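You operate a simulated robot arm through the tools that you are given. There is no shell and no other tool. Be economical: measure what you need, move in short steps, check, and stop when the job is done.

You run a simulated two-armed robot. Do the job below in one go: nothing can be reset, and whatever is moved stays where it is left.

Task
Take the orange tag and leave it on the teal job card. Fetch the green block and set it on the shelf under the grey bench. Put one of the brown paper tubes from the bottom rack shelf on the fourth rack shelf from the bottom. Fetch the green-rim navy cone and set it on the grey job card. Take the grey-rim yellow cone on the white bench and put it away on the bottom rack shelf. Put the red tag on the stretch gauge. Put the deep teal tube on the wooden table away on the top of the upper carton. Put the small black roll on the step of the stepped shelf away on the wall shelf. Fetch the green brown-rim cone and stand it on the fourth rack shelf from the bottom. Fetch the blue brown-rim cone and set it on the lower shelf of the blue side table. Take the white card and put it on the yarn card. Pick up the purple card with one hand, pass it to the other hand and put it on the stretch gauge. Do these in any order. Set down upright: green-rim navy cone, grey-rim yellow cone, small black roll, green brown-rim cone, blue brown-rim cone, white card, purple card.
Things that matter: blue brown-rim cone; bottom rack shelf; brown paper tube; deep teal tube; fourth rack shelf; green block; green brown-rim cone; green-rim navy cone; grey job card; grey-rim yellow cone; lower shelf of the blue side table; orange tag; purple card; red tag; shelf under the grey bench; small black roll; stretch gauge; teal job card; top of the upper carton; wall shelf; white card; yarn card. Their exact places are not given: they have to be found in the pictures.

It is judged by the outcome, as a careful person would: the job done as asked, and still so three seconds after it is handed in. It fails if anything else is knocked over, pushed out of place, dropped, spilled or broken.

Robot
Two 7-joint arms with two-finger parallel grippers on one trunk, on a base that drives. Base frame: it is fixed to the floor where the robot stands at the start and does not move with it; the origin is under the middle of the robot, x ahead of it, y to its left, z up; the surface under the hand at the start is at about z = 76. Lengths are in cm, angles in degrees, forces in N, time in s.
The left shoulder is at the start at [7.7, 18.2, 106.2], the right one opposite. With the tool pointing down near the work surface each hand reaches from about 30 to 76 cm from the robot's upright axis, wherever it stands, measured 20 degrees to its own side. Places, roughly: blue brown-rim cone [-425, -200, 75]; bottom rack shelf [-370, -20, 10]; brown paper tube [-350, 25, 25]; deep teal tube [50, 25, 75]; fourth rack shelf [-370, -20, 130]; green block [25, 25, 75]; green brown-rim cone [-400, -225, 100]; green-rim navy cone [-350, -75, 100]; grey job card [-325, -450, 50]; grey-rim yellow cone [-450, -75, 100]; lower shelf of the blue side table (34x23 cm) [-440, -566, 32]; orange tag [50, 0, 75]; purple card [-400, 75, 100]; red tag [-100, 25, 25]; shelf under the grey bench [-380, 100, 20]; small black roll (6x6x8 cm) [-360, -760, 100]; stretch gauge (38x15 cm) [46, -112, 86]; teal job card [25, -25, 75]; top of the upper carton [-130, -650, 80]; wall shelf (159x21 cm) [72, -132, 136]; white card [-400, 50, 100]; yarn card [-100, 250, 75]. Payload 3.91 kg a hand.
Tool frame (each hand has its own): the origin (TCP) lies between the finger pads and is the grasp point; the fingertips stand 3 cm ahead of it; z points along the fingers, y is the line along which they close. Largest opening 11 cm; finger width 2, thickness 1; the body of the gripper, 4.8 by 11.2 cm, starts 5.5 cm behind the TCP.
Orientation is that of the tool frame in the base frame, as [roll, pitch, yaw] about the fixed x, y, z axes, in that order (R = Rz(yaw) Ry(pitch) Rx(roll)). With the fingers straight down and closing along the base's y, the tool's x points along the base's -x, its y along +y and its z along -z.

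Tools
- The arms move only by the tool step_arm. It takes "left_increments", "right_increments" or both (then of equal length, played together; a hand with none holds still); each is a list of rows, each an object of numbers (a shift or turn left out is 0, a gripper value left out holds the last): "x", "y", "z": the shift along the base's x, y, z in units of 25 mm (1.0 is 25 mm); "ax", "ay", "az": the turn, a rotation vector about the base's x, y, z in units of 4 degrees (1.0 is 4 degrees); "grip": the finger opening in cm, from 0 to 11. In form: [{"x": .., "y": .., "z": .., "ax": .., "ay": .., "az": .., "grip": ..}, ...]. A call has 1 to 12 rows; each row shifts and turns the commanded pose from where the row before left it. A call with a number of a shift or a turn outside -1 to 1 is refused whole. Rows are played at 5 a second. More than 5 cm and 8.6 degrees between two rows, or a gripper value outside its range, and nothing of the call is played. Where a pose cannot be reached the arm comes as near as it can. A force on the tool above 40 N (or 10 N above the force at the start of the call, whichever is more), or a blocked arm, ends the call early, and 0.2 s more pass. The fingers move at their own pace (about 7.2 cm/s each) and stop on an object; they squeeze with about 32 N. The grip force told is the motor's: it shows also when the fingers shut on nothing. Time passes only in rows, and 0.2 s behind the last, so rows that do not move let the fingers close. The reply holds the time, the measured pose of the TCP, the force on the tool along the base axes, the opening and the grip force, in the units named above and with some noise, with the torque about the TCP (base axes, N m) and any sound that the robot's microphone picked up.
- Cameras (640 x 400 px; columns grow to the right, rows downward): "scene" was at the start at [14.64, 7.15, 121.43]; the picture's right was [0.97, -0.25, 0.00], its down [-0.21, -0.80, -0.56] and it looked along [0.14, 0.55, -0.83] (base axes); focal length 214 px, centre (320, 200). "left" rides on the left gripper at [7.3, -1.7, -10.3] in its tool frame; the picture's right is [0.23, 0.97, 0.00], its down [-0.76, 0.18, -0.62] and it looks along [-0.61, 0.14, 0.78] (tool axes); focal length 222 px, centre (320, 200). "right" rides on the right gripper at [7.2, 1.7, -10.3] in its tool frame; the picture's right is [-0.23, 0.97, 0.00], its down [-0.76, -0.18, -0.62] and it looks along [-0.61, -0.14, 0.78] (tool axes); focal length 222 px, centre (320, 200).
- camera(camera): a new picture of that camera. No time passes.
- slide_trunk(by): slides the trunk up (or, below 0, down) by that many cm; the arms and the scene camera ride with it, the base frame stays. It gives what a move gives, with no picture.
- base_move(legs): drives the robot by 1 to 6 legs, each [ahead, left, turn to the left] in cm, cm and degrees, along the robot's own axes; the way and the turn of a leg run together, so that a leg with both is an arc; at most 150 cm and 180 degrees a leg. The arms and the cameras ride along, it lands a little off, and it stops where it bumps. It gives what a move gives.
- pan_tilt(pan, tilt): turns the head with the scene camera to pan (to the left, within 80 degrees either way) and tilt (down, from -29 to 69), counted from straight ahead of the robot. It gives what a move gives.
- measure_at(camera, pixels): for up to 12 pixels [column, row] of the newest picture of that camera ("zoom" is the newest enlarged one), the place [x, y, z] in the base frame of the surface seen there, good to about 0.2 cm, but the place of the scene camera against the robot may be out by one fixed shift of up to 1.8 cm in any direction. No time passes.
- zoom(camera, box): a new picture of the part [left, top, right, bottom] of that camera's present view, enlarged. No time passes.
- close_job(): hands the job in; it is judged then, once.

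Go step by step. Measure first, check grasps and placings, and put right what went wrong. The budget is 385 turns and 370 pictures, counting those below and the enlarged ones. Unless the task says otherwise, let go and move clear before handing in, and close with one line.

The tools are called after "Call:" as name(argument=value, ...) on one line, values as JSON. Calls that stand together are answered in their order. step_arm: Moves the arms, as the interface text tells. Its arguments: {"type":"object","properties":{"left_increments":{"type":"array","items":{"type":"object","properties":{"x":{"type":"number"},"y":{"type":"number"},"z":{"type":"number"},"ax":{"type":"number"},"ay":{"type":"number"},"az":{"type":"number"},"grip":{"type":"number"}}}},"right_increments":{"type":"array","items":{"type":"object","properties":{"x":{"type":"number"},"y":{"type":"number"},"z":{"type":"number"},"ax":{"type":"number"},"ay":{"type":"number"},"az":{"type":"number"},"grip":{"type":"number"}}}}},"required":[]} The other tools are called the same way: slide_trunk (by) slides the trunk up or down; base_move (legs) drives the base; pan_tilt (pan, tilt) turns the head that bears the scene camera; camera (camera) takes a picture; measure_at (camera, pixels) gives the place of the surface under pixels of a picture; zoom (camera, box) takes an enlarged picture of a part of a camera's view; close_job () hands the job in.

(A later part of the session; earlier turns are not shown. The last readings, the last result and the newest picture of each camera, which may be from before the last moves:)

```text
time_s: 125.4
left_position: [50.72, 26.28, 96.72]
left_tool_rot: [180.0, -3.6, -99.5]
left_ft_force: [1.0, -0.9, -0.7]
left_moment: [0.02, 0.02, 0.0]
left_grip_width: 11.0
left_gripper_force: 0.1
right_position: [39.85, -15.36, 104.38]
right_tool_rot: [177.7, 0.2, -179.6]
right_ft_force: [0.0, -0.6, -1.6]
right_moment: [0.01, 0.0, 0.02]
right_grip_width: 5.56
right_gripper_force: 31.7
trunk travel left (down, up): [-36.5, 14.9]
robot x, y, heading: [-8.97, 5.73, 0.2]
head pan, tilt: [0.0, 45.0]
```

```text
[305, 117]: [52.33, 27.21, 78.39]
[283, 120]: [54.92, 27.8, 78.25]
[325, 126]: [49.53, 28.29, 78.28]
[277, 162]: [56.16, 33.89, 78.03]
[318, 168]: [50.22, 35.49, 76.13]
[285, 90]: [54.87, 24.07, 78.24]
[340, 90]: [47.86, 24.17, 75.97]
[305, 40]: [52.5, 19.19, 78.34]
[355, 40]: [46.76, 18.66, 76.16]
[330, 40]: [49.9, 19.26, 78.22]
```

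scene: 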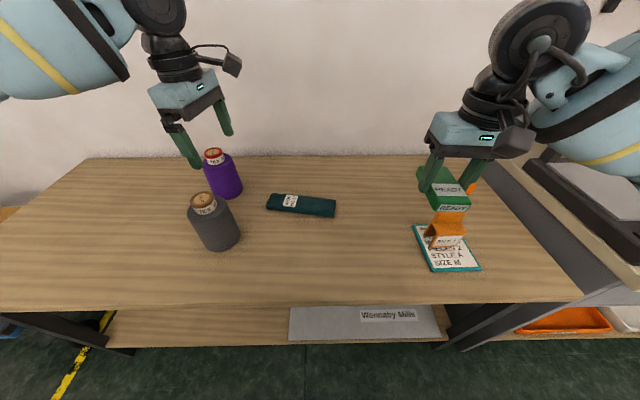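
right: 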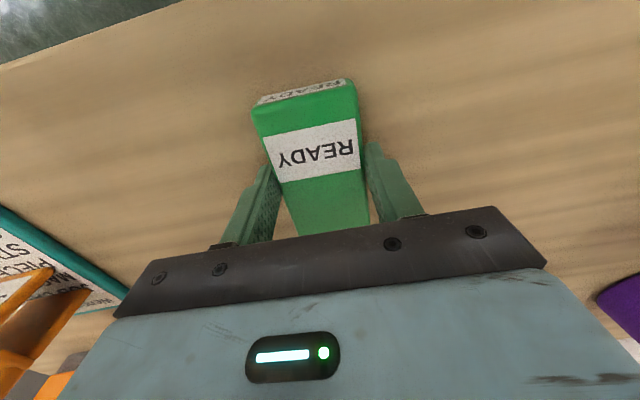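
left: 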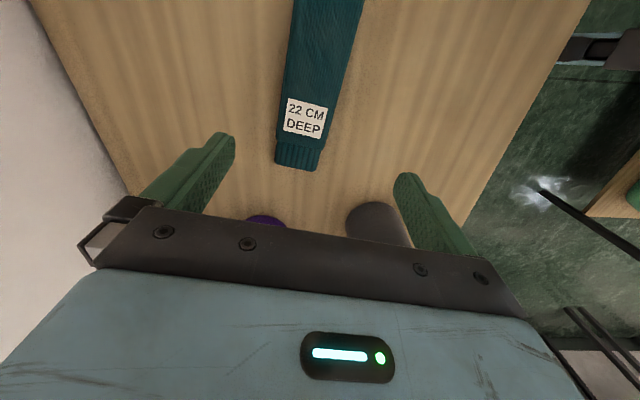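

Tube at y≈26.5 has centre x≈52 with its axis about 15° off. Adjust yaw by −5°, level, and descend.

Call:
step_arm(left_increments=[{"x": 0.4, "az": -1, "ax": 0.4}, {"az": -0.3, "ax": 0.45}, {"z": -1}, {"z": -1}, {"z": -1}, {"z": -1}, {"z": -1}, {"z": -1}, {"z": -0.5}])

Call:
camera(camera="left")

```text
time_s: 127.6
left_position: [50.32, 27.47, 81.1]
left_tool_rot: [-179.1, -0.5, -104.8]
left_ft_force: [1.8, -0.9, 16.9]
left_moment: [-0.33, -0.86, -0.04]
left_grip_width: 11.0
left_gripper_force: 0.1
left hand out of reach, approached as far as the arm can: row 1, 9
right_position: [39.81, -15.47, 104.41]
right_tool_rot: [177.7, 0.1, -179.6]
right_ft_force: [-0.2, 0.1, -1.5]
right_moment: [-0.01, 0.05, -0.01]
right_grip_width: 5.52
right_gripper_force: 32.1
trunk travel left (down, up): [-36.5, 14.9]
robot x, y, heading: [-9.34, 6.33, 0.1]
head pan, tilt: [0.0, 45.0]
stopped in row 9 (left hand): the force on the tool passed its limit at 43 N (the readings are from after the stop); the commanded pose is now the measured one
```

```text
309 pictures are left
```

left: 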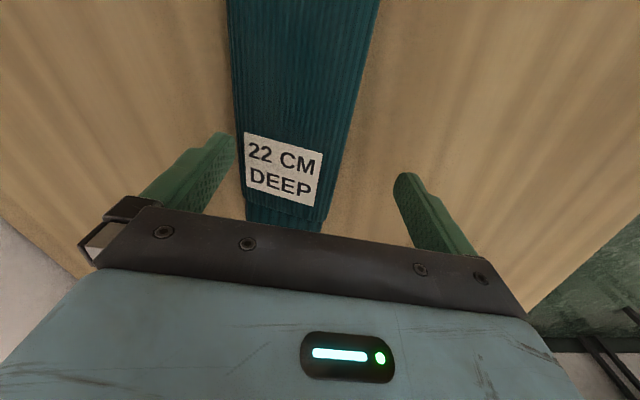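

Contact torque points to the +x finger landing on the tube's edge: the hand is ~1.7 cm short in x. Raise, nudge the base forward and retry.

Call:
step_arm(left_increments=[{"z": 1}])

Call:
base_move(legs=[[2.2, 0, 0]])

Call:
camera(camera="left")

```text
time_s: 128.0
left_position: [50.09, 27.6, 83.07]
left_tool_rot: [-179.7, -0.3, -104.7]
left_ft_force: [-0.6, 1.4, 0.0]
left_moment: [0.01, -0.02, -0.05]
left_grip_width: 11.01
left_gripper_force: 0.1
right_position: [39.74, -15.45, 104.42]
right_tool_rot: [177.7, 0.2, -179.5]
right_ft_force: [-0.7, 0.9, -1.1]
right_moment: [0.01, 0.0, 0.0]
right_grip_width: 5.55
right_gripper_force: 31.7
trunk travel left (down, up): [-36.5, 14.9]
robot x, y, heading: [-9.11, 6.1, 0.1]
head pan, tilt: [0.0, 45.0]
```

```text
time_s: 128.8
left_position: [52.38, 27.63, 83.13]
left_tool_rot: [-179.5, -0.5, -104.7]
left_ft_force: [0.6, 0.6, 0.1]
left_moment: [0.02, 0.04, -0.01]
left_grip_width: 10.97
left_gripper_force: 0.2
right_position: [41.93, -15.38, 104.4]
right_tool_rot: [177.7, 0.2, -179.7]
right_ft_force: [0.6, -0.5, -1.8]
right_moment: [0.02, 0.03, 0.0]
right_grip_width: 5.52
right_gripper_force: 32.1
trunk travel left (down, up): [-36.5, 14.9]
robot x, y, heading: [-7.17, 5.89, -0.1]
head pan, tilt: [0.0, 45.0]
```

```text
308 pictures are left
```

left: 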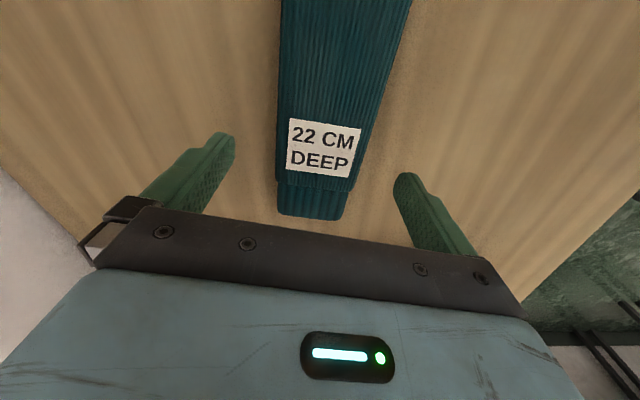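

Centred now. Descend to z≈79.4 and close.

Call:
step_arm(left_increments=[{"z": -0.5}, {"z": -0.5}, {"z": -0.4}, {"grip": 3}, {"grip": 3}, {}, {}, {}])

Call:
camera(camera="left")

```text
time_s: 130.6
left_position: [52.24, 27.73, 79.69]
left_tool_rot: [-179.7, -0.4, -104.7]
left_ft_force: [-0.7, -0.7, -0.2]
left_moment: [0.04, 0.01, -0.02]
left_grip_width: 6.98
left_gripper_force: 31.5
right_position: [42.08, -15.31, 104.38]
right_tool_rot: [177.7, 0.2, -179.6]
right_ft_force: [0.0, -0.2, -1.3]
right_moment: [-0.01, 0.0, 0.02]
right_grip_width: 5.52
right_gripper_force: 32.0
trunk travel left (down, up): [-36.5, 14.9]
robot x, y, heading: [-7.0, 6.1, 0.1]
head pan, tilt: [0.0, 45.0]
```

```text
307 pictures are left
```

left: 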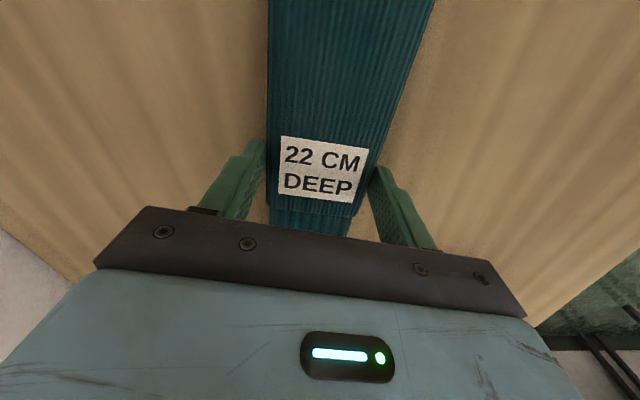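

Both held. Lift the tube, back away, drive toward the south, and look that way.

Call:
step_arm(left_increments=[{"z": 1}, {"z": 1}, {"z": 1}, {"z": 1}, {"z": 1}, {"z": 1}, {"z": 1}, {"z": 1}, {"z": 1}, {"z": 1}])

Call:
base_move(legs=[[-45, 0, 0], [0, -90, 0], [0, 0, -90]])

Call:
pan_tilt(pan=0, tilt=20)

Call:
camera(camera="scene")

```text
time_s: 132.8
left_position: [52.11, 27.75, 103.91]
left_tool_rot: [-179.6, -0.4, -104.7]
left_ft_force: [-0.3, -0.6, 0.8]
left_moment: [0.03, 0.0, 0.04]
left_grip_width: 6.92
left_gripper_force: 31.9
left hand out of reach, approached as far as the arm can: row 10
right_position: [41.98, -15.33, 104.5]
right_tool_rot: [177.7, 0.2, -179.6]
right_ft_force: [0.5, -0.6, -1.8]
right_moment: [-0.02, 0.01, -0.05]
right_grip_width: 5.5
right_gripper_force: 31.7
trunk travel left (down, up): [-36.5, 14.9]
robot x, y, heading: [-7.17, 5.83, 0.2]
head pan, tilt: [0.0, 45.0]
```

```text
time_s: 135.5
left_position: [7.71, 27.51, 103.94]
left_tool_rot: [-179.6, -0.5, -105.0]
left_ft_force: [0.5, 0.2, -0.2]
left_moment: [0.05, 0.02, -0.01]
left_grip_width: 6.89
left_gripper_force: 32.1
right_position: [-2.72, -15.56, 104.45]
right_tool_rot: [177.8, 0.2, -179.9]
right_ft_force: [-0.9, 0.3, -1.4]
right_moment: [-0.01, 0.0, 0.0]
right_grip_width: 5.52
right_gripper_force: 31.6
trunk travel left (down, up): [-36.5, 14.9]
robot x, y, heading: [-51.3, 6.01, -0.2]
head pan, tilt: [0.0, 45.0]
stopped in leg 1: the robot was blocked; the commanded pose is now the measured one
```

```text
time_s: 136.4
left_position: [7.8, 27.46, 103.93]
left_tool_rot: [-179.6, -0.4, -105.0]
left_ft_force: [1.0, 0.4, -0.5]
left_moment: [0.0, 0.01, 0.01]
left_grip_width: 6.9
left_gripper_force: 32.1
right_position: [-2.64, -15.59, 104.37]
right_tool_rot: [177.7, 0.1, -179.9]
right_ft_force: [0.3, 1.2, -1.4]
right_moment: [-0.01, -0.04, -0.01]
right_grip_width: 5.5
right_gripper_force: 31.6
trunk travel left (down, up): [-36.5, 14.9]
robot x, y, heading: [-51.71, 6.18, -0.0]
head pan, tilt: [0.0, 20.0]
```

```text
306 pictures are left
```

scene: 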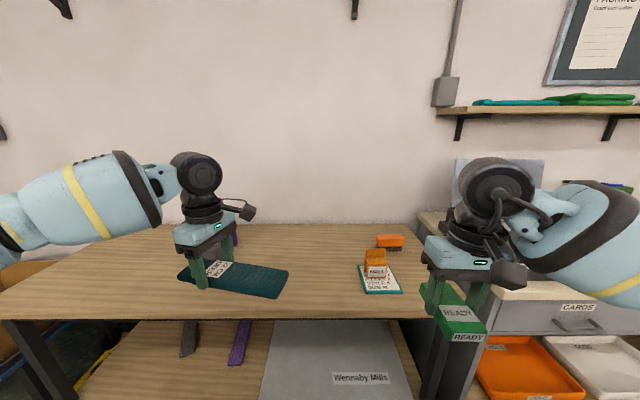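

The robot's back touched the packing table (edge x≈−79). Move forward a bit, then sideways south and turn, then check.

Call:
base_move(legs=[[6, 0, 0], [0, -100, 0], [0, 0, -90]])

Call:
camera(camera="scene")

Call:
pan_tilt(pan=-75, tilt=25)

Call:
camera(camera="scene")

```text
time_s: 149.9
left_position: [-25.66, -153.5, 103.83]
left_tool_rot: [-179.5, -0.4, 163.8]
left_ft_force: [0.5, -0.2, 0.0]
left_moment: [-0.02, -0.05, 0.0]
left_grip_width: 6.86
left_gripper_force: 32.0
right_position: [-68.43, -142.15, 104.41]
right_tool_rot: [177.7, 0.1, 88.7]
right_ft_force: [0.4, 0.8, -1.4]
right_moment: [-0.03, 0.03, 0.04]
right_grip_width: 5.52
right_gripper_force: 31.9
trunk travel left (down, up): [-36.5, 14.9]
robot x, y, heading: [-45.76, -93.36, -91.7]
head pan, tilt: [0.0, 20.0]
```

```text
305 pictures are left
```

scene: 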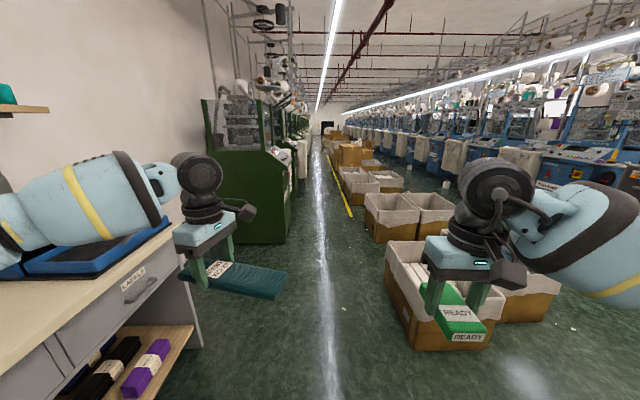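

```text
time_s: 151.4
left_position: [-25.6, -153.45, 103.93]
left_tool_rot: [-179.5, -0.5, 163.8]
left_ft_force: [0.7, 0.2, -0.7]
left_moment: [0.02, -0.06, 0.01]
left_grip_width: 6.88
left_gripper_force: 31.5
right_position: [-68.51, -142.01, 104.36]
right_tool_rot: [177.6, 0.1, 88.8]
right_ft_force: [0.3, 0.4, -1.8]
right_moment: [0.0, 0.01, 0.03]
right_grip_width: 5.54
right_gripper_force: 32.5
trunk travel left (down, up): [-36.5, 14.9]
robot x, y, heading: [-45.44, -93.4, -91.5]
head pan, tilt: [-75.0, 25.0]
```

```text
304 pictures are left
```

scene: 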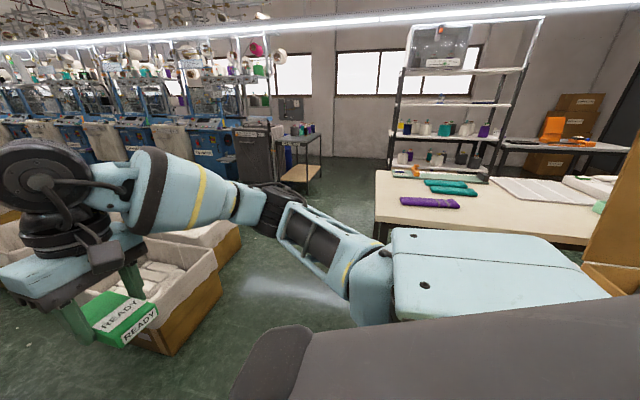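

Heading south the aisle lies between green machines and bins. Look ahead and measure its borders and the carton stack.

Call:
pan_tilt(pan=0, tilt=20)

Call:
zoom(camera="scene", box=[240, 110, 480, 260])

Call:
measure_at(camera="scene", pixels=[[287, 243], [272, 150], [390, 300], [365, 230], [342, 190], [342, 215], [350, 155], [335, 165], [330, 137], [300, 180], [290, 215], [330, 150]])

```text
time_s: 152.9
left_position: [-25.53, -153.54, 103.84]
left_tool_rot: [-179.6, -0.4, 163.6]
left_ft_force: [-0.2, -0.4, -0.4]
left_moment: [-0.03, 0.01, 0.03]
left_grip_width: 6.89
left_gripper_force: 32.1
right_position: [-68.43, -142.05, 104.4]
right_tool_rot: [177.7, 0.2, 88.8]
right_ft_force: [-0.6, 0.5, -1.2]
right_moment: [-0.01, -0.03, 0.01]
right_grip_width: 5.51
right_gripper_force: 32.6
trunk travel left (down, up): [-36.5, 14.9]
robot x, y, heading: [-45.69, -93.74, -91.5]
head pan, tilt: [0.0, 20.0]
```

```text
2.67 times, centred on (360, 185) of scene
```

zoom: 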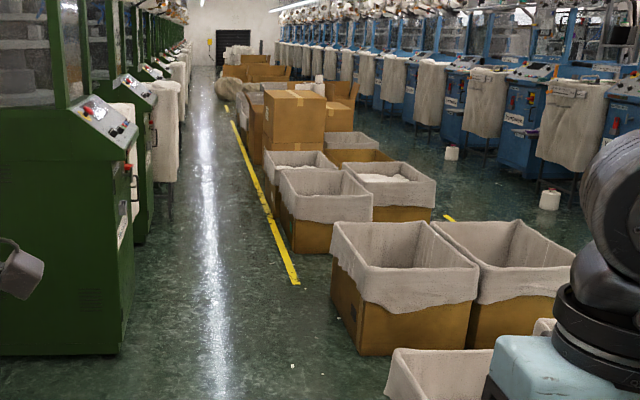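

```text
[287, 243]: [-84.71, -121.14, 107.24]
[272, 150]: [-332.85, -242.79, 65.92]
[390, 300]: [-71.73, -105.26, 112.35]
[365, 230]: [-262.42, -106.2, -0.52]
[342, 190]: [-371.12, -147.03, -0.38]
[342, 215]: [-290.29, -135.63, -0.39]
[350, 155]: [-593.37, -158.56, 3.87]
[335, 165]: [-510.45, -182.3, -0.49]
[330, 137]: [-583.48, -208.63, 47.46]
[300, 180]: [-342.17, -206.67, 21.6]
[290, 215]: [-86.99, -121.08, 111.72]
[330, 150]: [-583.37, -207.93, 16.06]
```

Those scene pixels referred to the older picture; measure in the zoom instead.

Call:
measure_at(camera="zoom", pixels=[[118, 350], [145, 240], [300, 285], [333, 295], [293, 240], [248, 160], [300, 118], [305, 92], [270, 140], [235, 120], [330, 150], [165, 215]])

```text
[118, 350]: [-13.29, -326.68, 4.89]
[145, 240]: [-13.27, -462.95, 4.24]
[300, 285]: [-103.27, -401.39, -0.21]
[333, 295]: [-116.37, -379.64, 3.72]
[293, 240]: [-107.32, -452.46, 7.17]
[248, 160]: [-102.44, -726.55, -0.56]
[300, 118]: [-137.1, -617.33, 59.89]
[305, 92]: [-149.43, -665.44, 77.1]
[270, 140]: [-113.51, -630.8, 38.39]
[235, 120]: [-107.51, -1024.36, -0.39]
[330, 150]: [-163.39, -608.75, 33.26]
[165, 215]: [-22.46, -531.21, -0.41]
```

The aisle is x −13…−105. I'll check how far the right elbow sticks out (in the last full picture).

Call:
measure_at(camera="scene", pixels=[[270, 200], [250, 210], [240, 195], [300, 215], [215, 180], [150, 170], [265, 230]])

```text
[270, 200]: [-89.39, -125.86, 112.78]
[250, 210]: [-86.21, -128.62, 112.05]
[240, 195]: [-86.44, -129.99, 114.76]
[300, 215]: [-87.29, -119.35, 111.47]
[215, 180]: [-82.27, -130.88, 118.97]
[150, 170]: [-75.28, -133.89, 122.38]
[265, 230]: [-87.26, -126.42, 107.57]
```

Elbows reach ~46 cm sideways. I'll drive along x≈−73, in stages, checking drift.

Call:
base_move(legs=[[0, -27, 1.5], [140, 0, 0]])

Call:
camera(camera="scene")

```text
time_s: 154.6
left_position: [-37.64, -150.61, 103.98]
left_tool_rot: [-179.6, -0.3, 163.1]
left_ft_force: [-0.4, -0.9, -0.9]
left_moment: [0.01, -0.05, 0.03]
left_grip_width: 6.87
left_gripper_force: 31.7
right_position: [-80.38, -138.83, 104.32]
right_tool_rot: [177.4, 0.3, 88.2]
right_ft_force: [-0.7, 0.2, -0.7]
right_moment: [0.0, -0.04, 0.01]
right_grip_width: 5.53
right_gripper_force: 32.6
trunk travel left (down, up): [-36.5, 14.9]
robot x, y, heading: [-56.46, -90.47, -92.1]
head pan, tilt: [0.0, 20.0]
stopped in leg 1: the robot was blocked; the commanded pose is now the measured one
```

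```text
302 pictures are left
```

scene: 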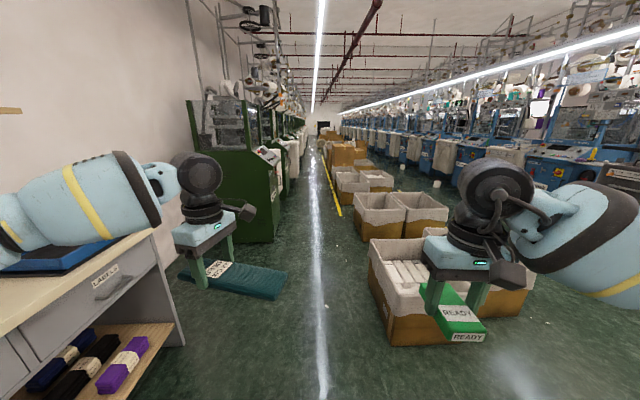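

Bumped something behind-right (the packing table's end). Go straight ahead first, then shift right.

Call:
base_move(legs=[[60, 6, 2], [80, -20, 0], [60, 0, 0]])

Call:
camera(camera="scene")

Call:
pan_tilt(pan=-80, tilt=25)

Call:
camera(camera="scene")

```text
time_s: 155.3
left_position: [-37.45, -150.55, 103.76]
left_tool_rot: [-179.6, -0.5, 163.0]
left_ft_force: [-0.5, -0.5, -0.6]
left_moment: [0.01, 0.0, -0.02]
left_grip_width: 6.86
left_gripper_force: 32.2
right_position: [-80.23, -138.61, 104.36]
right_tool_rot: [177.6, 0.1, 88.0]
right_ft_force: [0.2, 0.0, -1.5]
right_moment: [-0.02, -0.01, 0.01]
right_grip_width: 5.55
right_gripper_force: 32.2
trunk travel left (down, up): [-36.5, 14.9]
robot x, y, heading: [-56.66, -90.84, -92.1]
head pan, tilt: [0.0, 20.0]
stopped in leg 1: the robot was blocked; the commanded pose is now the measured one
```

```text
301 pictures are left
```

scene: 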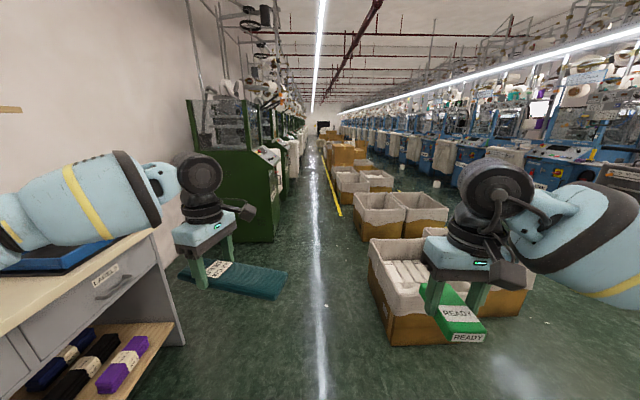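

```text
time_s: 156.8
left_position: [-37.41, -150.58, 103.94]
left_tool_rot: [-179.7, -0.4, 162.9]
left_ft_force: [-0.6, -0.3, -0.1]
left_moment: [-0.01, 0.0, 0.01]
left_grip_width: 6.88
left_gripper_force: 31.6
right_position: [-80.19, -138.78, 104.38]
right_tool_rot: [177.5, 0.0, 88.0]
right_ft_force: [-0.1, 1.3, -0.8]
right_moment: [0.01, -0.01, 0.0]
right_grip_width: 5.52
right_gripper_force: 32.2
trunk travel left (down, up): [-36.5, 14.9]
robot x, y, heading: [-56.94, -90.5, -92.4]
head pan, tilt: [-80.0, 25.0]
```

```text
300 pictures are left
```

scene: 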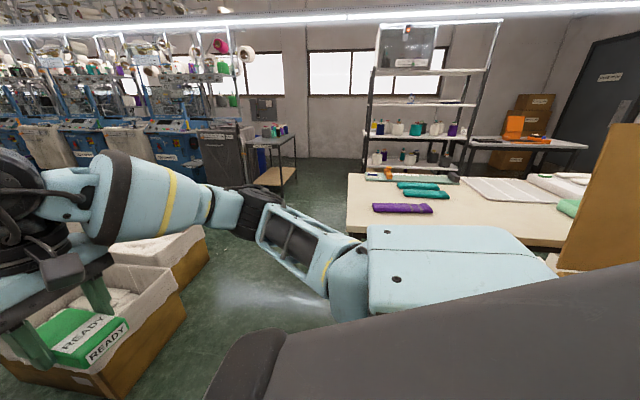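

Still blocked; find what's near on the right/rear: measure the brown flap and around.

Call:
measure_at(camera="scene", pixels=[[590, 230], [560, 272], [630, 200], [620, 260], [460, 240], [170, 340], [200, 250], [120, 280], [560, 245], [575, 265]])

Call:
pan_tilt(pan=-80, tilt=60)

Call:
camera(camera="scene")

```text
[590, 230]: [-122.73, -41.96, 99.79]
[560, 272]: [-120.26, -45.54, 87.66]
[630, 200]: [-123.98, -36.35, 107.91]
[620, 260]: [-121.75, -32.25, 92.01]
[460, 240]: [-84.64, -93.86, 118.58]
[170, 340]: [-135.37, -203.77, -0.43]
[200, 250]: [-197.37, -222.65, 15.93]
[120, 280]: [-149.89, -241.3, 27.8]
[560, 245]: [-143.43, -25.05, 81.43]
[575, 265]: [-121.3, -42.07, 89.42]
```

```text
time_s: 157.8
left_position: [-37.35, -150.72, 103.98]
left_tool_rot: [-179.6, -0.4, 162.9]
left_ft_force: [-0.4, 0.9, -0.2]
left_moment: [0.0, 0.0, 0.01]
left_grip_width: 6.87
left_gripper_force: 31.9
right_position: [-80.09, -138.68, 104.34]
right_tool_rot: [177.6, 0.1, 88.0]
right_ft_force: [0.0, 1.0, -1.3]
right_moment: [0.01, -0.02, 0.03]
right_grip_width: 5.53
right_gripper_force: 31.3
trunk travel left (down, up): [-36.5, 14.9]
robot x, y, heading: [-56.66, -90.69, -92.2]
head pan, tilt: [-80.0, 60.0]
```

```text
299 pictures are left
```

scene: 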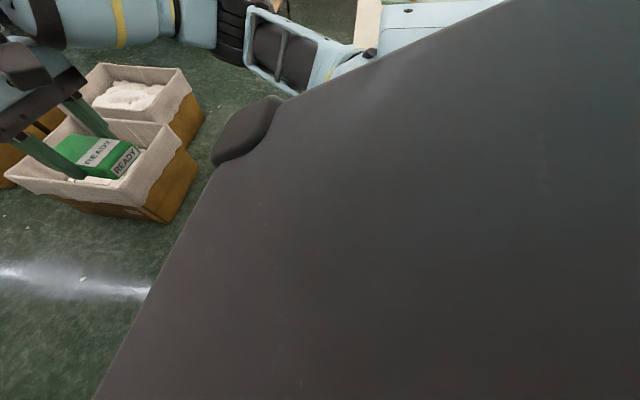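

Probably the rear-right corner touches the packing table's end. Move purely left first.

Call:
base_move(legs=[[0, 6, 0]])

```text
time_s: 159.0
left_position: [-31.45, -150.76, 103.82]
left_tool_rot: [-179.6, -0.4, 162.9]
left_ft_force: [0.6, -0.3, -0.5]
left_moment: [0.0, 0.0, 0.01]
left_grip_width: 6.84
left_gripper_force: 32.0
right_position: [-74.14, -138.85, 104.43]
right_tool_rot: [177.7, 0.1, 88.0]
right_ft_force: [-0.2, -0.1, -0.9]
right_moment: [0.04, 0.02, -0.01]
right_grip_width: 5.53
right_gripper_force: 31.5
trunk travel left (down, up): [-36.5, 14.9]
robot x, y, heading: [-50.89, -90.45, -92.3]
head pan, tilt: [-80.0, 60.0]
```

Free. Drive ahead, easing right once past the table.

Call:
base_move(legs=[[50, 0, 2.3], [60, -14, 0], [60, -8, 0]])

Call:
pan_tilt(pan=0, tilt=25)

Call:
camera(camera="scene")

```text
time_s: 168.1
left_position: [-54.32, -319.89, 103.87]
left_tool_rot: [-179.6, -0.4, 164.4]
left_ft_force: [0.2, 0.4, 0.5]
left_moment: [0.01, 0.0, 0.0]
left_grip_width: 6.88
left_gripper_force: 32.6
right_position: [-97.53, -309.21, 104.42]
right_tool_rot: [177.6, 0.1, 89.5]
right_ft_force: [-0.5, -0.1, -1.9]
right_moment: [0.02, 0.0, -0.04]
right_grip_width: 5.51
right_gripper_force: 32.0
trunk travel left (down, up): [-36.5, 14.9]
robot x, y, heading: [-75.21, -260.27, -90.9]
head pan, tilt: [-80.0, 60.0]
```

```text
time_s: 169.6
left_position: [-54.49, -319.87, 103.87]
left_tool_rot: [-179.6, -0.4, 164.4]
left_ft_force: [-0.2, 0.1, 0.2]
left_moment: [0.01, -0.03, -0.03]
left_grip_width: 6.87
left_gripper_force: 32.1
right_position: [-97.43, -309.08, 104.33]
right_tool_rot: [177.6, 0.1, 89.5]
right_ft_force: [-0.2, 0.5, -1.9]
right_moment: [0.02, 0.03, -0.01]
right_grip_width: 5.52
right_gripper_force: 32.1
trunk travel left (down, up): [-36.5, 14.9]
robot x, y, heading: [-75.27, -260.19, -90.6]
head pan, tilt: [0.0, 25.0]
```

```text
298 pictures are left
```

scene: 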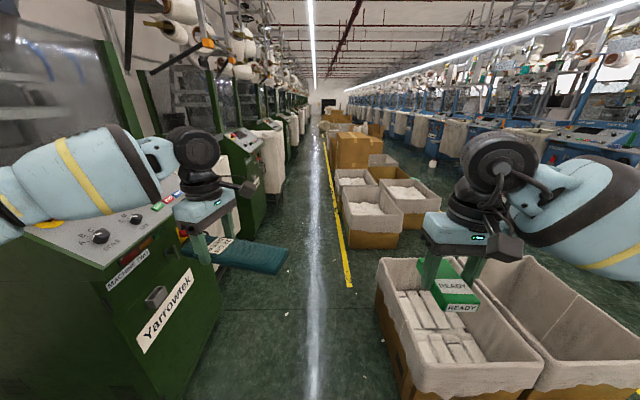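

Check clearance: green machine's corner and bin edges.

Call:
measure_at(camera="scene", pixels=[[205, 260], [140, 235], [60, 270], [378, 262], [380, 320], [385, 375], [345, 190], [340, 215], [265, 130], [265, 190], [355, 140], [330, 155]])

```text
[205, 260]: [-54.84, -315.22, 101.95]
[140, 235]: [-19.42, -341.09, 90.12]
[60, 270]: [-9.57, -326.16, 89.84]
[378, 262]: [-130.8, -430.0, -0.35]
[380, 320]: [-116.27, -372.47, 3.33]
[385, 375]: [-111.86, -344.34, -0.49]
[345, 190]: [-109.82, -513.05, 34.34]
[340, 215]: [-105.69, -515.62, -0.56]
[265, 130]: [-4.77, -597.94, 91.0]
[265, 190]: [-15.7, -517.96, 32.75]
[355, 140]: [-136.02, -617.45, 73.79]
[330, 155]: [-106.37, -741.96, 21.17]
```

Clear by several cm on both sides. Continue south.

Call:
base_move(legs=[[130, 0.5, 0.6], [130, 0, 0]])

Call:
pan_tilt(pan=-20, tilt=35)

Call:
camera(camera="scene")

```text
time_s: 181.6
left_position: [-53.89, -575.43, 103.72]
left_tool_rot: [-179.7, -0.5, 165.0]
left_ft_force: [0.1, -1.1, -0.5]
left_moment: [0.03, -0.01, 0.01]
left_grip_width: 6.84
left_gripper_force: 32.2
right_position: [-97.02, -565.08, 104.23]
right_tool_rot: [177.6, 0.1, 90.1]
right_ft_force: [0.9, -0.2, -2.1]
right_moment: [0.07, 0.01, 0.01]
right_grip_width: 5.57
right_gripper_force: 32.0
trunk travel left (down, up): [-36.5, 14.9]
robot x, y, heading: [-75.41, -515.79, -90.3]
head pan, tilt: [0.0, 25.0]
stopped in leg 2: the robot was blocked; the commanded pose is now the measured one
```

```text
time_s: 182.4
left_position: [-54.01, -575.15, 103.98]
left_tool_rot: [-179.6, -0.5, 165.0]
left_ft_force: [-1.0, -0.1, 0.1]
left_moment: [-0.02, -0.03, 0.03]
left_grip_width: 6.87
left_gripper_force: 31.6
right_position: [-97.04, -564.68, 104.37]
right_tool_rot: [177.6, 0.1, 90.1]
right_ft_force: [-0.4, -0.5, -1.7]
right_moment: [0.05, -0.01, 0.01]
right_grip_width: 5.53
right_gripper_force: 32.5
trunk travel left (down, up): [-36.5, 14.9]
robot x, y, heading: [-75.22, -515.56, -90.2]
head pan, tilt: [-20.0, 35.0]
```

```text
297 pictures are left
```

scene: 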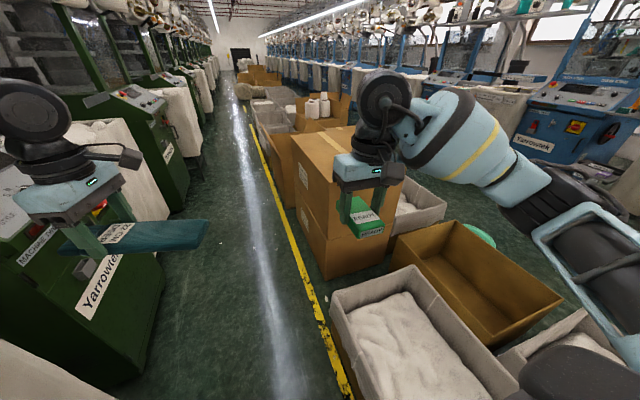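

Blocked at y≈−516. Measure nearby bin edge and the cloth on the left.

Call:
measure_at(camera="scene", pixels=[[330, 285], [360, 385], [335, 320], [30, 370], [100, 390], [290, 135], [330, 280], [380, 265], [355, 130], [300, 130], [330, 165], [395, 190]])

Call:
pan_tilt(pan=60, tilt=35)

Call:
camera(camera="scene")

```text
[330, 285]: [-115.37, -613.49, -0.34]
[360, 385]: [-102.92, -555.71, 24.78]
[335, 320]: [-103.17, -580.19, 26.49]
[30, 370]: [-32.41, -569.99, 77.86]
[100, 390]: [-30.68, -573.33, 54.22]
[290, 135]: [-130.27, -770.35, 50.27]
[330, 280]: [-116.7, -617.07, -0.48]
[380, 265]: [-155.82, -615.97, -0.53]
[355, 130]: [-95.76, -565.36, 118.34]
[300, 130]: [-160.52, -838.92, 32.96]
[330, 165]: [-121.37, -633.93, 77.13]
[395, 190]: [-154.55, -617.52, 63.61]
```

```text
time_s: 184.0
left_position: [-53.96, -575.09, 103.89]
left_tool_rot: [-179.6, -0.6, 165.0]
left_ft_force: [0.2, -0.2, -0.1]
left_moment: [0.0, 0.01, 0.0]
left_grip_width: 6.87
left_gripper_force: 31.9
right_position: [-96.86, -564.74, 104.29]
right_tool_rot: [177.6, 0.0, 90.1]
right_ft_force: [0.6, 0.6, -1.5]
right_moment: [0.01, 0.03, 0.01]
right_grip_width: 5.52
right_gripper_force: 32.1
trunk travel left (down, up): [-36.5, 14.9]
robot x, y, heading: [-75.25, -515.6, -89.9]
head pan, tilt: [60.0, 35.0]
```

```text
296 pictures are left
```

scene: 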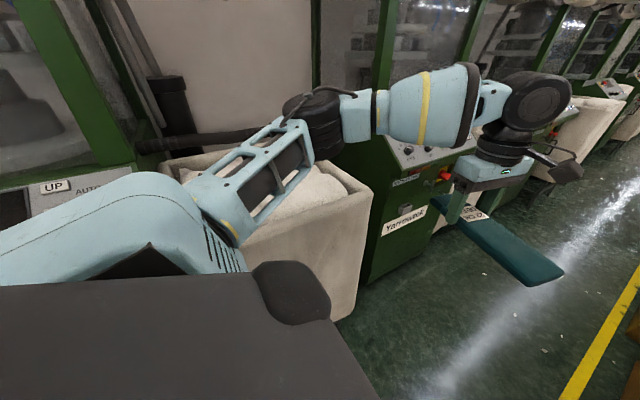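

The right bin's edge is at x≈−103, same as the base side; the left cloth bin is at x≈−31. Shift left 8 cm and proceed to y≈−632.

Call:
base_move(legs=[[-3, 3, 0], [0, 6, 0], [117, 0, 0]])

Call:
pan_tilt(pan=-50, tilt=40)

Call:
camera(camera="scene")

```text
time_s: 191.4
left_position: [-48.99, -691.98, 103.95]
left_tool_rot: [-179.6, -0.5, 163.4]
left_ft_force: [0.8, -0.2, -0.1]
left_moment: [-0.02, -0.03, 0.03]
left_grip_width: 6.85
left_gripper_force: 32.3
right_position: [-91.79, -680.35, 104.31]
right_tool_rot: [177.7, 0.2, 88.4]
right_ft_force: [0.4, 0.8, -1.9]
right_moment: [0.02, 0.01, -0.01]
right_grip_width: 5.53
right_gripper_force: 32.5
trunk travel left (down, up): [-36.5, 14.9]
robot x, y, heading: [-68.48, -632.04, -91.8]
head pan, tilt: [60.0, 35.0]
```

```text
time_s: 193.3
left_position: [-48.95, -691.96, 103.86]
left_tool_rot: [-179.6, -0.5, 163.3]
left_ft_force: [-0.1, 0.7, 0.0]
left_moment: [-0.04, -0.01, 0.02]
left_grip_width: 6.89
left_gripper_force: 32.2
right_position: [-91.7, -680.32, 104.4]
right_tool_rot: [177.6, 0.2, 88.3]
right_ft_force: [-0.5, 0.2, -2.0]
right_moment: [0.01, 0.0, -0.04]
right_grip_width: 5.53
right_gripper_force: 31.8
trunk travel left (down, up): [-36.5, 14.9]
robot x, y, heading: [-68.39, -632.25, -91.8]
head pan, tilt: [-50.0, 40.0]
```

```text
295 pictures are left
```

scene: 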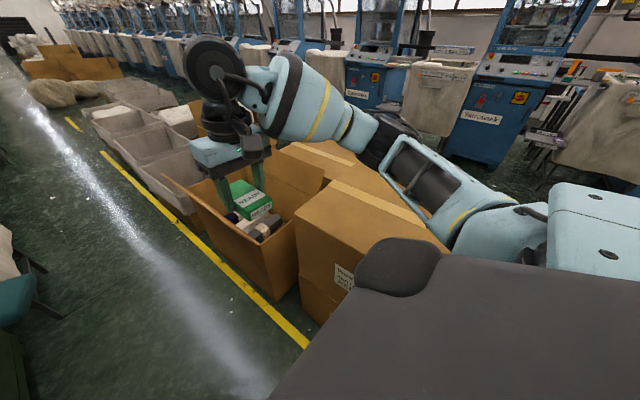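

The carton stack is to my right. Measure its top corners.

Call:
measure_at(camera="scene", pixels=[[298, 210], [335, 182], [350, 255], [400, 210], [355, 215], [400, 235], [300, 150], [165, 178], [290, 190], [310, 320]])

```text
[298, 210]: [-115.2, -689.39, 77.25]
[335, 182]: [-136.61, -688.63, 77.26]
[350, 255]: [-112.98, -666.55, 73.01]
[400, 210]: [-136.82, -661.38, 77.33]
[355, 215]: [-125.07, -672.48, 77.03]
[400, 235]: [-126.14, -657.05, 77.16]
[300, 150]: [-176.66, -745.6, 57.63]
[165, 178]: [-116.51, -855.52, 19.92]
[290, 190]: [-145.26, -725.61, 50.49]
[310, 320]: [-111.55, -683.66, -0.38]
```

Carton top spans x −113…−160, y −616…−690, z≈77. Shift right a little, then turn right 90° in place (hands pass above everything).

Call:
base_move(legs=[[0, -4, 0], [0, 0, -45], [0, 0, -43]])

Call:
pan_tilt(pan=15, tilt=50)

Call:
camera(camera="scene")

Call:
camera(camera="left")

```text
time_s: 198.4
left_position: [-131.78, -653.5, 103.97]
left_tool_rot: [-179.7, -0.3, 75.3]
left_ft_force: [0.6, 0.1, -1.1]
left_moment: [-0.05, -0.03, 0.04]
left_grip_width: 6.82
left_gripper_force: 32.0
right_position: [-121.67, -610.37, 104.3]
right_tool_rot: [177.6, 0.1, 0.4]
right_ft_force: [-0.8, -0.2, -1.1]
right_moment: [0.0, -0.01, 0.0]
right_grip_width: 5.53
right_gripper_force: 31.6
trunk travel left (down, up): [-36.5, 14.9]
robot x, y, heading: [-72.78, -632.26, -180.0]
head pan, tilt: [-50.0, 40.0]
```

```text
time_s: 199.7
left_position: [-131.94, -653.67, 103.88]
left_tool_rot: [-179.7, -0.5, 75.3]
left_ft_force: [0.0, 0.2, -0.2]
left_moment: [0.03, -0.03, 0.01]
left_grip_width: 6.85
left_gripper_force: 32.0
right_position: [-121.63, -610.54, 104.3]
right_tool_rot: [177.6, 0.1, 0.5]
right_ft_force: [0.3, 0.3, -1.1]
right_moment: [0.01, 0.01, 0.0]
right_grip_width: 5.52
right_gripper_force: 31.8
trunk travel left (down, up): [-36.5, 14.9]
robot x, y, heading: [-72.6, -632.33, -180.0]
head pan, tilt: [15.0, 50.0]
```

```text
294 pictures are left
```

scene: 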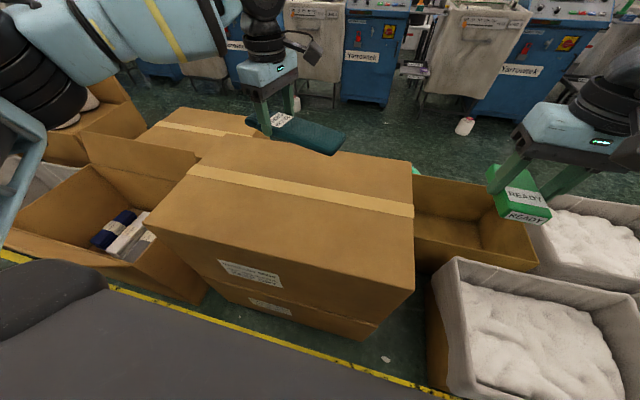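

```text
293 pictures are left
```

left: 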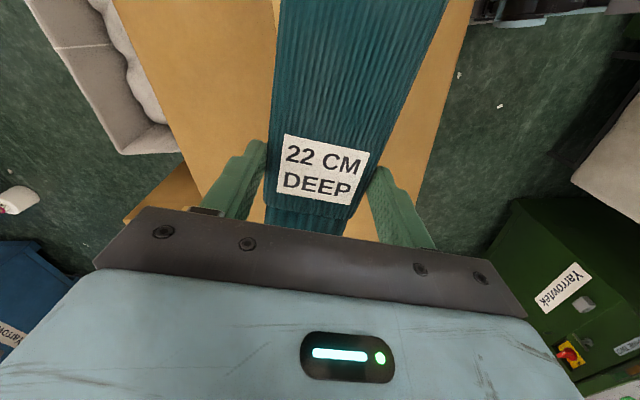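

Call:
measure_at(camera="scene", pixels=[[160, 225], [408, 285], [410, 170], [228, 150], [300, 200], [270, 120], [300, 170]])

Call:
step_arm(left_increments=[{"z": -1}, {"z": -1}, {"z": -1}, {"z": -1}, {"z": -1}, {"z": -1}, {"z": -1}])

Call:
camera(camera="scene")

```text
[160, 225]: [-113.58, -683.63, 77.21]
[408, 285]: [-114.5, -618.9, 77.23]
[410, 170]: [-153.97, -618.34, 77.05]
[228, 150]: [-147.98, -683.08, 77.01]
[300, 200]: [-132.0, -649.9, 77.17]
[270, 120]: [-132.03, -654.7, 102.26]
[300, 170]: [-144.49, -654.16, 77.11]
```

```text
time_s: 201.3
left_position: [-131.86, -653.55, 86.31]
left_tool_rot: [-179.5, -0.4, 75.2]
left_ft_force: [-0.1, 0.1, 0.1]
left_moment: [-0.03, -0.03, -0.02]
left_grip_width: 6.86
left_gripper_force: 32.2
right_position: [-121.61, -610.49, 104.37]
right_tool_rot: [177.6, 0.1, 0.4]
right_ft_force: [0.4, 0.2, -0.5]
right_moment: [0.02, 0.0, -0.02]
right_grip_width: 5.53
right_gripper_force: 32.0
trunk travel left (down, up): [-36.5, 14.9]
robot x, y, heading: [-72.5, -631.85, -180.2]
head pan, tilt: [15.0, 50.0]
```

```text
292 pictures are left
```

scene: 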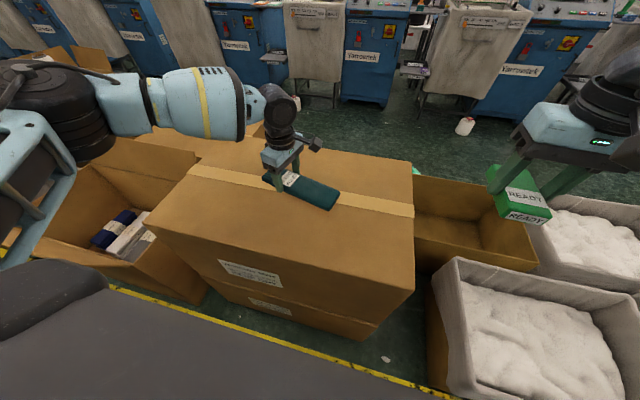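

Good position over the carton. Lower until light contact.

Call:
step_arm(left_increments=[{"z": -0.8}, {"z": -0.4}, {"z": -0.2}, {"z": -0.15}, {"z": -0.15}, {"z": -0.15}, {}])

```text
time_s: 202.9
left_position: [-131.81, -653.67, 81.84]
left_tool_rot: [-179.7, -0.3, 75.2]
left_ft_force: [-1.0, 0.6, -0.1]
left_moment: [0.01, -0.01, -0.03]
left_grip_width: 6.88
left_gripper_force: 31.8
right_position: [-121.6, -610.41, 104.32]
right_tool_rot: [177.6, 0.0, 0.5]
right_ft_force: [0.5, 0.5, -2.6]
right_moment: [0.01, 0.01, -0.04]
right_grip_width: 5.53
right_gripper_force: 32.1
trunk travel left (down, up): [-36.5, 14.9]
robot x, y, heading: [-72.2, -632.15, -179.9]
head pan, tilt: [15.0, 50.0]
```

Call:
step_arm(left_increments=[{"z": -0.12}, {"z": -0.12}, {"z": -0.12}, {"z": -0.1}, {}])

Call:
camera(camera="left")

```text
time_s: 204.1
left_position: [-131.87, -653.56, 81.25]
left_tool_rot: [-178.9, -0.4, 75.3]
left_ft_force: [1.2, -3.5, 37.8]
left_moment: [-0.12, -0.4, 0.01]
left_grip_width: 6.86
left_gripper_force: 32.0
right_position: [-121.32, -610.45, 104.43]
right_tool_rot: [177.6, 0.4, 0.5]
right_ft_force: [-0.2, 0.2, -1.2]
right_moment: [0.02, 0.02, -0.01]
right_grip_width: 5.53
right_gripper_force: 32.1
trunk travel left (down, up): [-36.5, 14.9]
robot x, y, heading: [-72.68, -631.94, -180.2]
head pan, tilt: [15.0, 50.0]
```

```text
291 pictures are left
```

left: 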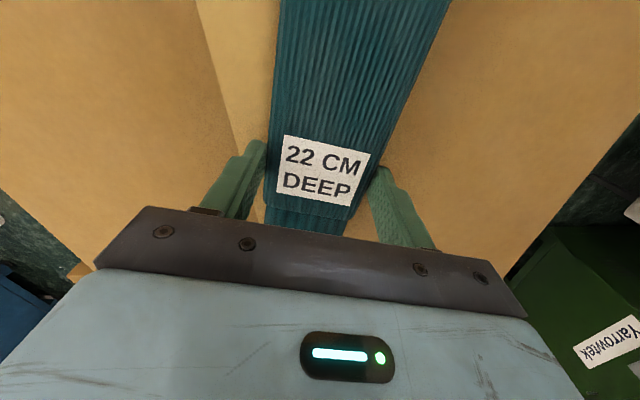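

In contact. Ease up, release and rise.

Call:
step_arm(left_increments=[{"z": 0.15}, {"grip": 9.5}, {"grip": 9.5}, {}, {"z": 0.6}, {"z": 1}, {"z": 1}, {"z": 1}, {"z": 1}, {"z": 1}, {"z": 1}, {"z": 1}])

Call:
camera(camera="scene")

```text
time_s: 206.7
left_position: [-131.67, -653.51, 100.13]
left_tool_rot: [-179.6, -0.4, 75.3]
left_ft_force: [-0.2, 0.4, -0.3]
left_moment: [0.02, 0.01, 0.04]
left_grip_width: 9.5
left_gripper_force: 0.1
right_position: [-121.62, -610.41, 104.42]
right_tool_rot: [177.6, 0.0, 0.4]
right_ft_force: [-0.6, 0.0, -0.6]
right_moment: [-0.01, -0.02, 0.01]
right_grip_width: 5.49
right_gripper_force: 32.2
trunk travel left (down, up): [-36.5, 14.9]
robot x, y, heading: [-72.89, -632.02, -179.9]
head pan, tilt: [15.0, 50.0]
```

```text
290 pictures are left
```

scene: 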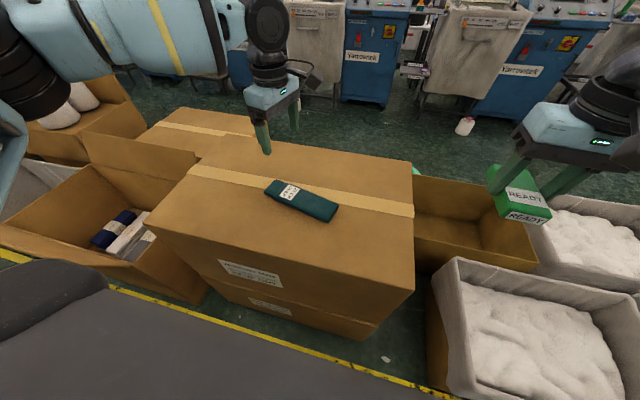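

Tube is on the carton. Return the left hand to neutral yaw, then turn north and leave the aisle.

Call:
step_arm(left_increments=[{"az": -1, "z": 0.3, "x": 0.3, "grip": 11}, {"az": -1, "z": 0.3, "x": 0.3}, {"az": -1, "z": 0.3, "x": 0.3}, {"az": -1, "z": 0.3, "x": 0.3}, {"az": -1, "x": 0.3}, {"az": -1, "x": 0.3}, {"az": -1, "x": 0.3}, {"az": -1, "x": 0.3}, {"az": -1, "x": 0.3}, {"az": -1, "x": 0.3}, {"az": -1, "x": 0.3}, {"az": -1, "x": 0.3}])

Call:
step_arm(left_increments=[{"az": -1, "x": 0.3}, {"az": -1, "x": 0.3}, {"az": -1, "x": 0.3}, {"az": -1, "x": 0.3}, {"az": -1, "x": 0.3}, {"az": -1, "x": 0.3}, {"az": -0.8}])

Call:
base_move(legs=[[0, 0, -90]])

Call:
pan_tilt(pan=0, tilt=25)

Call:
camera(camera="scene")

```text
time_s: 209.3
left_position: [-122.73, -653.5, 103.19]
left_tool_rot: [-179.6, -0.5, 27.2]
left_ft_force: [0.6, 0.6, 0.9]
left_moment: [0.02, -0.03, -0.02]
left_grip_width: 10.98
left_gripper_force: 0.1
right_position: [-121.59, -610.46, 104.36]
right_tool_rot: [177.6, 0.1, 0.3]
right_ft_force: [0.5, -0.1, -1.3]
right_moment: [0.0, -0.03, 0.02]
right_grip_width: 5.55
right_gripper_force: 32.5
trunk travel left (down, up): [-36.5, 14.9]
robot x, y, heading: [-72.82, -632.1, -180.0]
head pan, tilt: [15.0, 50.0]
```

```text
time_s: 210.9
left_position: [-118.26, -653.6, 103.09]
left_tool_rot: [-179.5, -0.5, 0.0]
left_ft_force: [0.1, -0.3, 0.0]
left_moment: [-0.01, 0.03, 0.01]
left_grip_width: 11.0
left_gripper_force: 0.1
right_position: [-121.72, -610.43, 104.43]
right_tool_rot: [177.7, 0.1, 0.4]
right_ft_force: [0.1, 0.2, -1.8]
right_moment: [0.01, 0.01, 0.02]
right_grip_width: 5.54
right_gripper_force: 31.8
trunk travel left (down, up): [-36.5, 14.9]
robot x, y, heading: [-72.27, -631.81, -180.1]
head pan, tilt: [15.0, 50.0]
```

```text
time_s: 215.1
left_position: [-94.71, -586.29, 103.04]
left_tool_rot: [-179.6, -0.5, -89.3]
left_ft_force: [-0.4, 0.7, -0.8]
left_moment: [0.0, -0.04, 0.02]
left_grip_width: 11.0
left_gripper_force: 0.1
right_position: [-51.61, -582.64, 104.28]
right_tool_rot: [177.6, 0.1, -89.0]
right_ft_force: [-0.4, -0.1, -2.1]
right_moment: [-0.01, 0.0, 0.01]
right_grip_width: 5.55
right_gripper_force: 31.9
trunk travel left (down, up): [-36.5, 14.9]
robot x, y, heading: [-72.53, -632.07, 90.7]
head pan, tilt: [15.0, 50.0]
```

```text
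time_s: 216.0
left_position: [-94.69, -586.37, 103.08]
left_tool_rot: [-179.6, -0.4, -89.2]
left_ft_force: [0.2, -0.1, 0.0]
left_moment: [0.0, -0.02, 0.01]
left_grip_width: 10.98
left_gripper_force: 0.1
right_position: [-51.71, -582.58, 104.37]
right_tool_rot: [177.5, 0.1, -88.9]
right_ft_force: [-0.3, 0.7, -0.4]
right_moment: [0.0, 0.01, -0.02]
right_grip_width: 5.52
right_gripper_force: 31.6
trunk travel left (down, up): [-36.5, 14.9]
robot x, y, heading: [-72.91, -632.24, 90.8]
head pan, tilt: [0.0, 25.0]
```

```text
289 pictures are left
```

scene: 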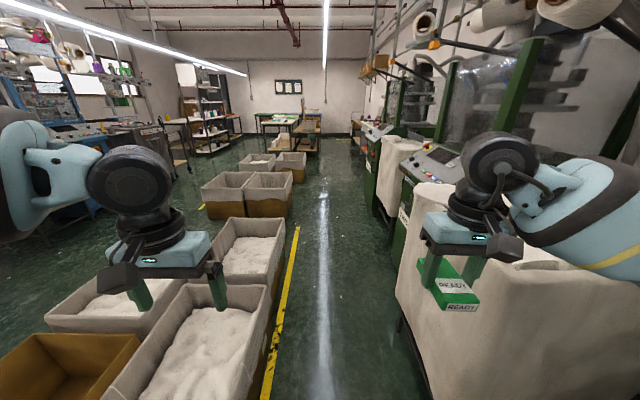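

Drive north, back out of the aisle.

Call:
base_move(legs=[[10, -4.5, -0.9], [120, 0, 0], [140, 4, 0], [140, 0, 0], [70, 0, 0]])

Call:
base_move(legs=[[0, 0, 90]])

Call:
pan_tilt(pan=10, tilt=15)

Call:
camera(camera="scene")

```text
time_s: 233.2
left_position: [-108.32, -240.16, 102.79]
left_tool_rot: [-179.5, -0.7, -86.4]
left_ft_force: [0.6, 0.1, 0.2]
left_moment: [-0.08, -0.02, 0.0]
left_grip_width: 10.99
left_gripper_force: 0.2
right_position: [-65.55, -234.24, 104.15]
right_tool_rot: [177.5, -0.3, -86.2]
right_ft_force: [0.2, 1.5, -2.3]
right_moment: [-0.11, -0.01, 0.02]
right_grip_width: 5.54
right_gripper_force: 32.2
trunk travel left (down, up): [-36.5, 14.9]
robot x, y, heading: [-83.94, -285.1, 93.1]
head pan, tilt: [0.0, 25.0]
stopped in leg 4: the robot was blocked; the commanded pose is now the measured one
```

```text
time_s: 237.5
left_position: [-127.12, -311.3, 103.05]
left_tool_rot: [-179.4, -0.3, 5.9]
left_ft_force: [0.6, -0.1, -0.3]
left_moment: [0.02, 0.01, -0.01]
left_grip_width: 11.03
left_gripper_force: 0.1
right_position: [-134.91, -268.74, 104.51]
right_tool_rot: [177.6, 0.2, 6.4]
right_ft_force: [-0.3, 0.9, -1.5]
right_moment: [0.0, 0.01, 0.0]
right_grip_width: 5.55
right_gripper_force: 32.1
trunk travel left (down, up): [-36.5, 14.9]
robot x, y, heading: [-83.96, -285.06, -173.9]
head pan, tilt: [0.0, 25.0]
```

```text
time_s: 238.2
left_position: [-127.16, -311.35, 103.17]
left_tool_rot: [-179.5, -0.3, 5.9]
left_ft_force: [0.4, -0.5, -0.6]
left_moment: [-0.01, -0.02, 0.0]
left_grip_width: 11.0
left_gripper_force: 0.0
right_position: [-134.87, -268.83, 104.57]
right_tool_rot: [177.6, 0.3, 6.4]
right_ft_force: [0.1, 0.0, -1.5]
right_moment: [-0.03, -0.02, 0.0]
right_grip_width: 5.52
right_gripper_force: 32.6
trunk travel left (down, up): [-36.5, 14.9]
robot x, y, heading: [-84.02, -285.05, -174.0]
head pan, tilt: [10.0, 15.0]
```

```text
288 pictures are left
```

scene: 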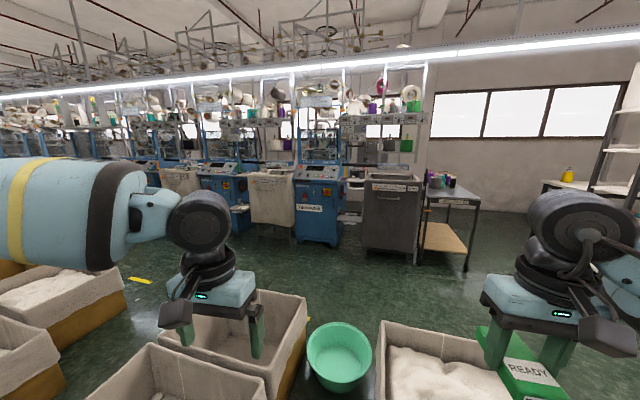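

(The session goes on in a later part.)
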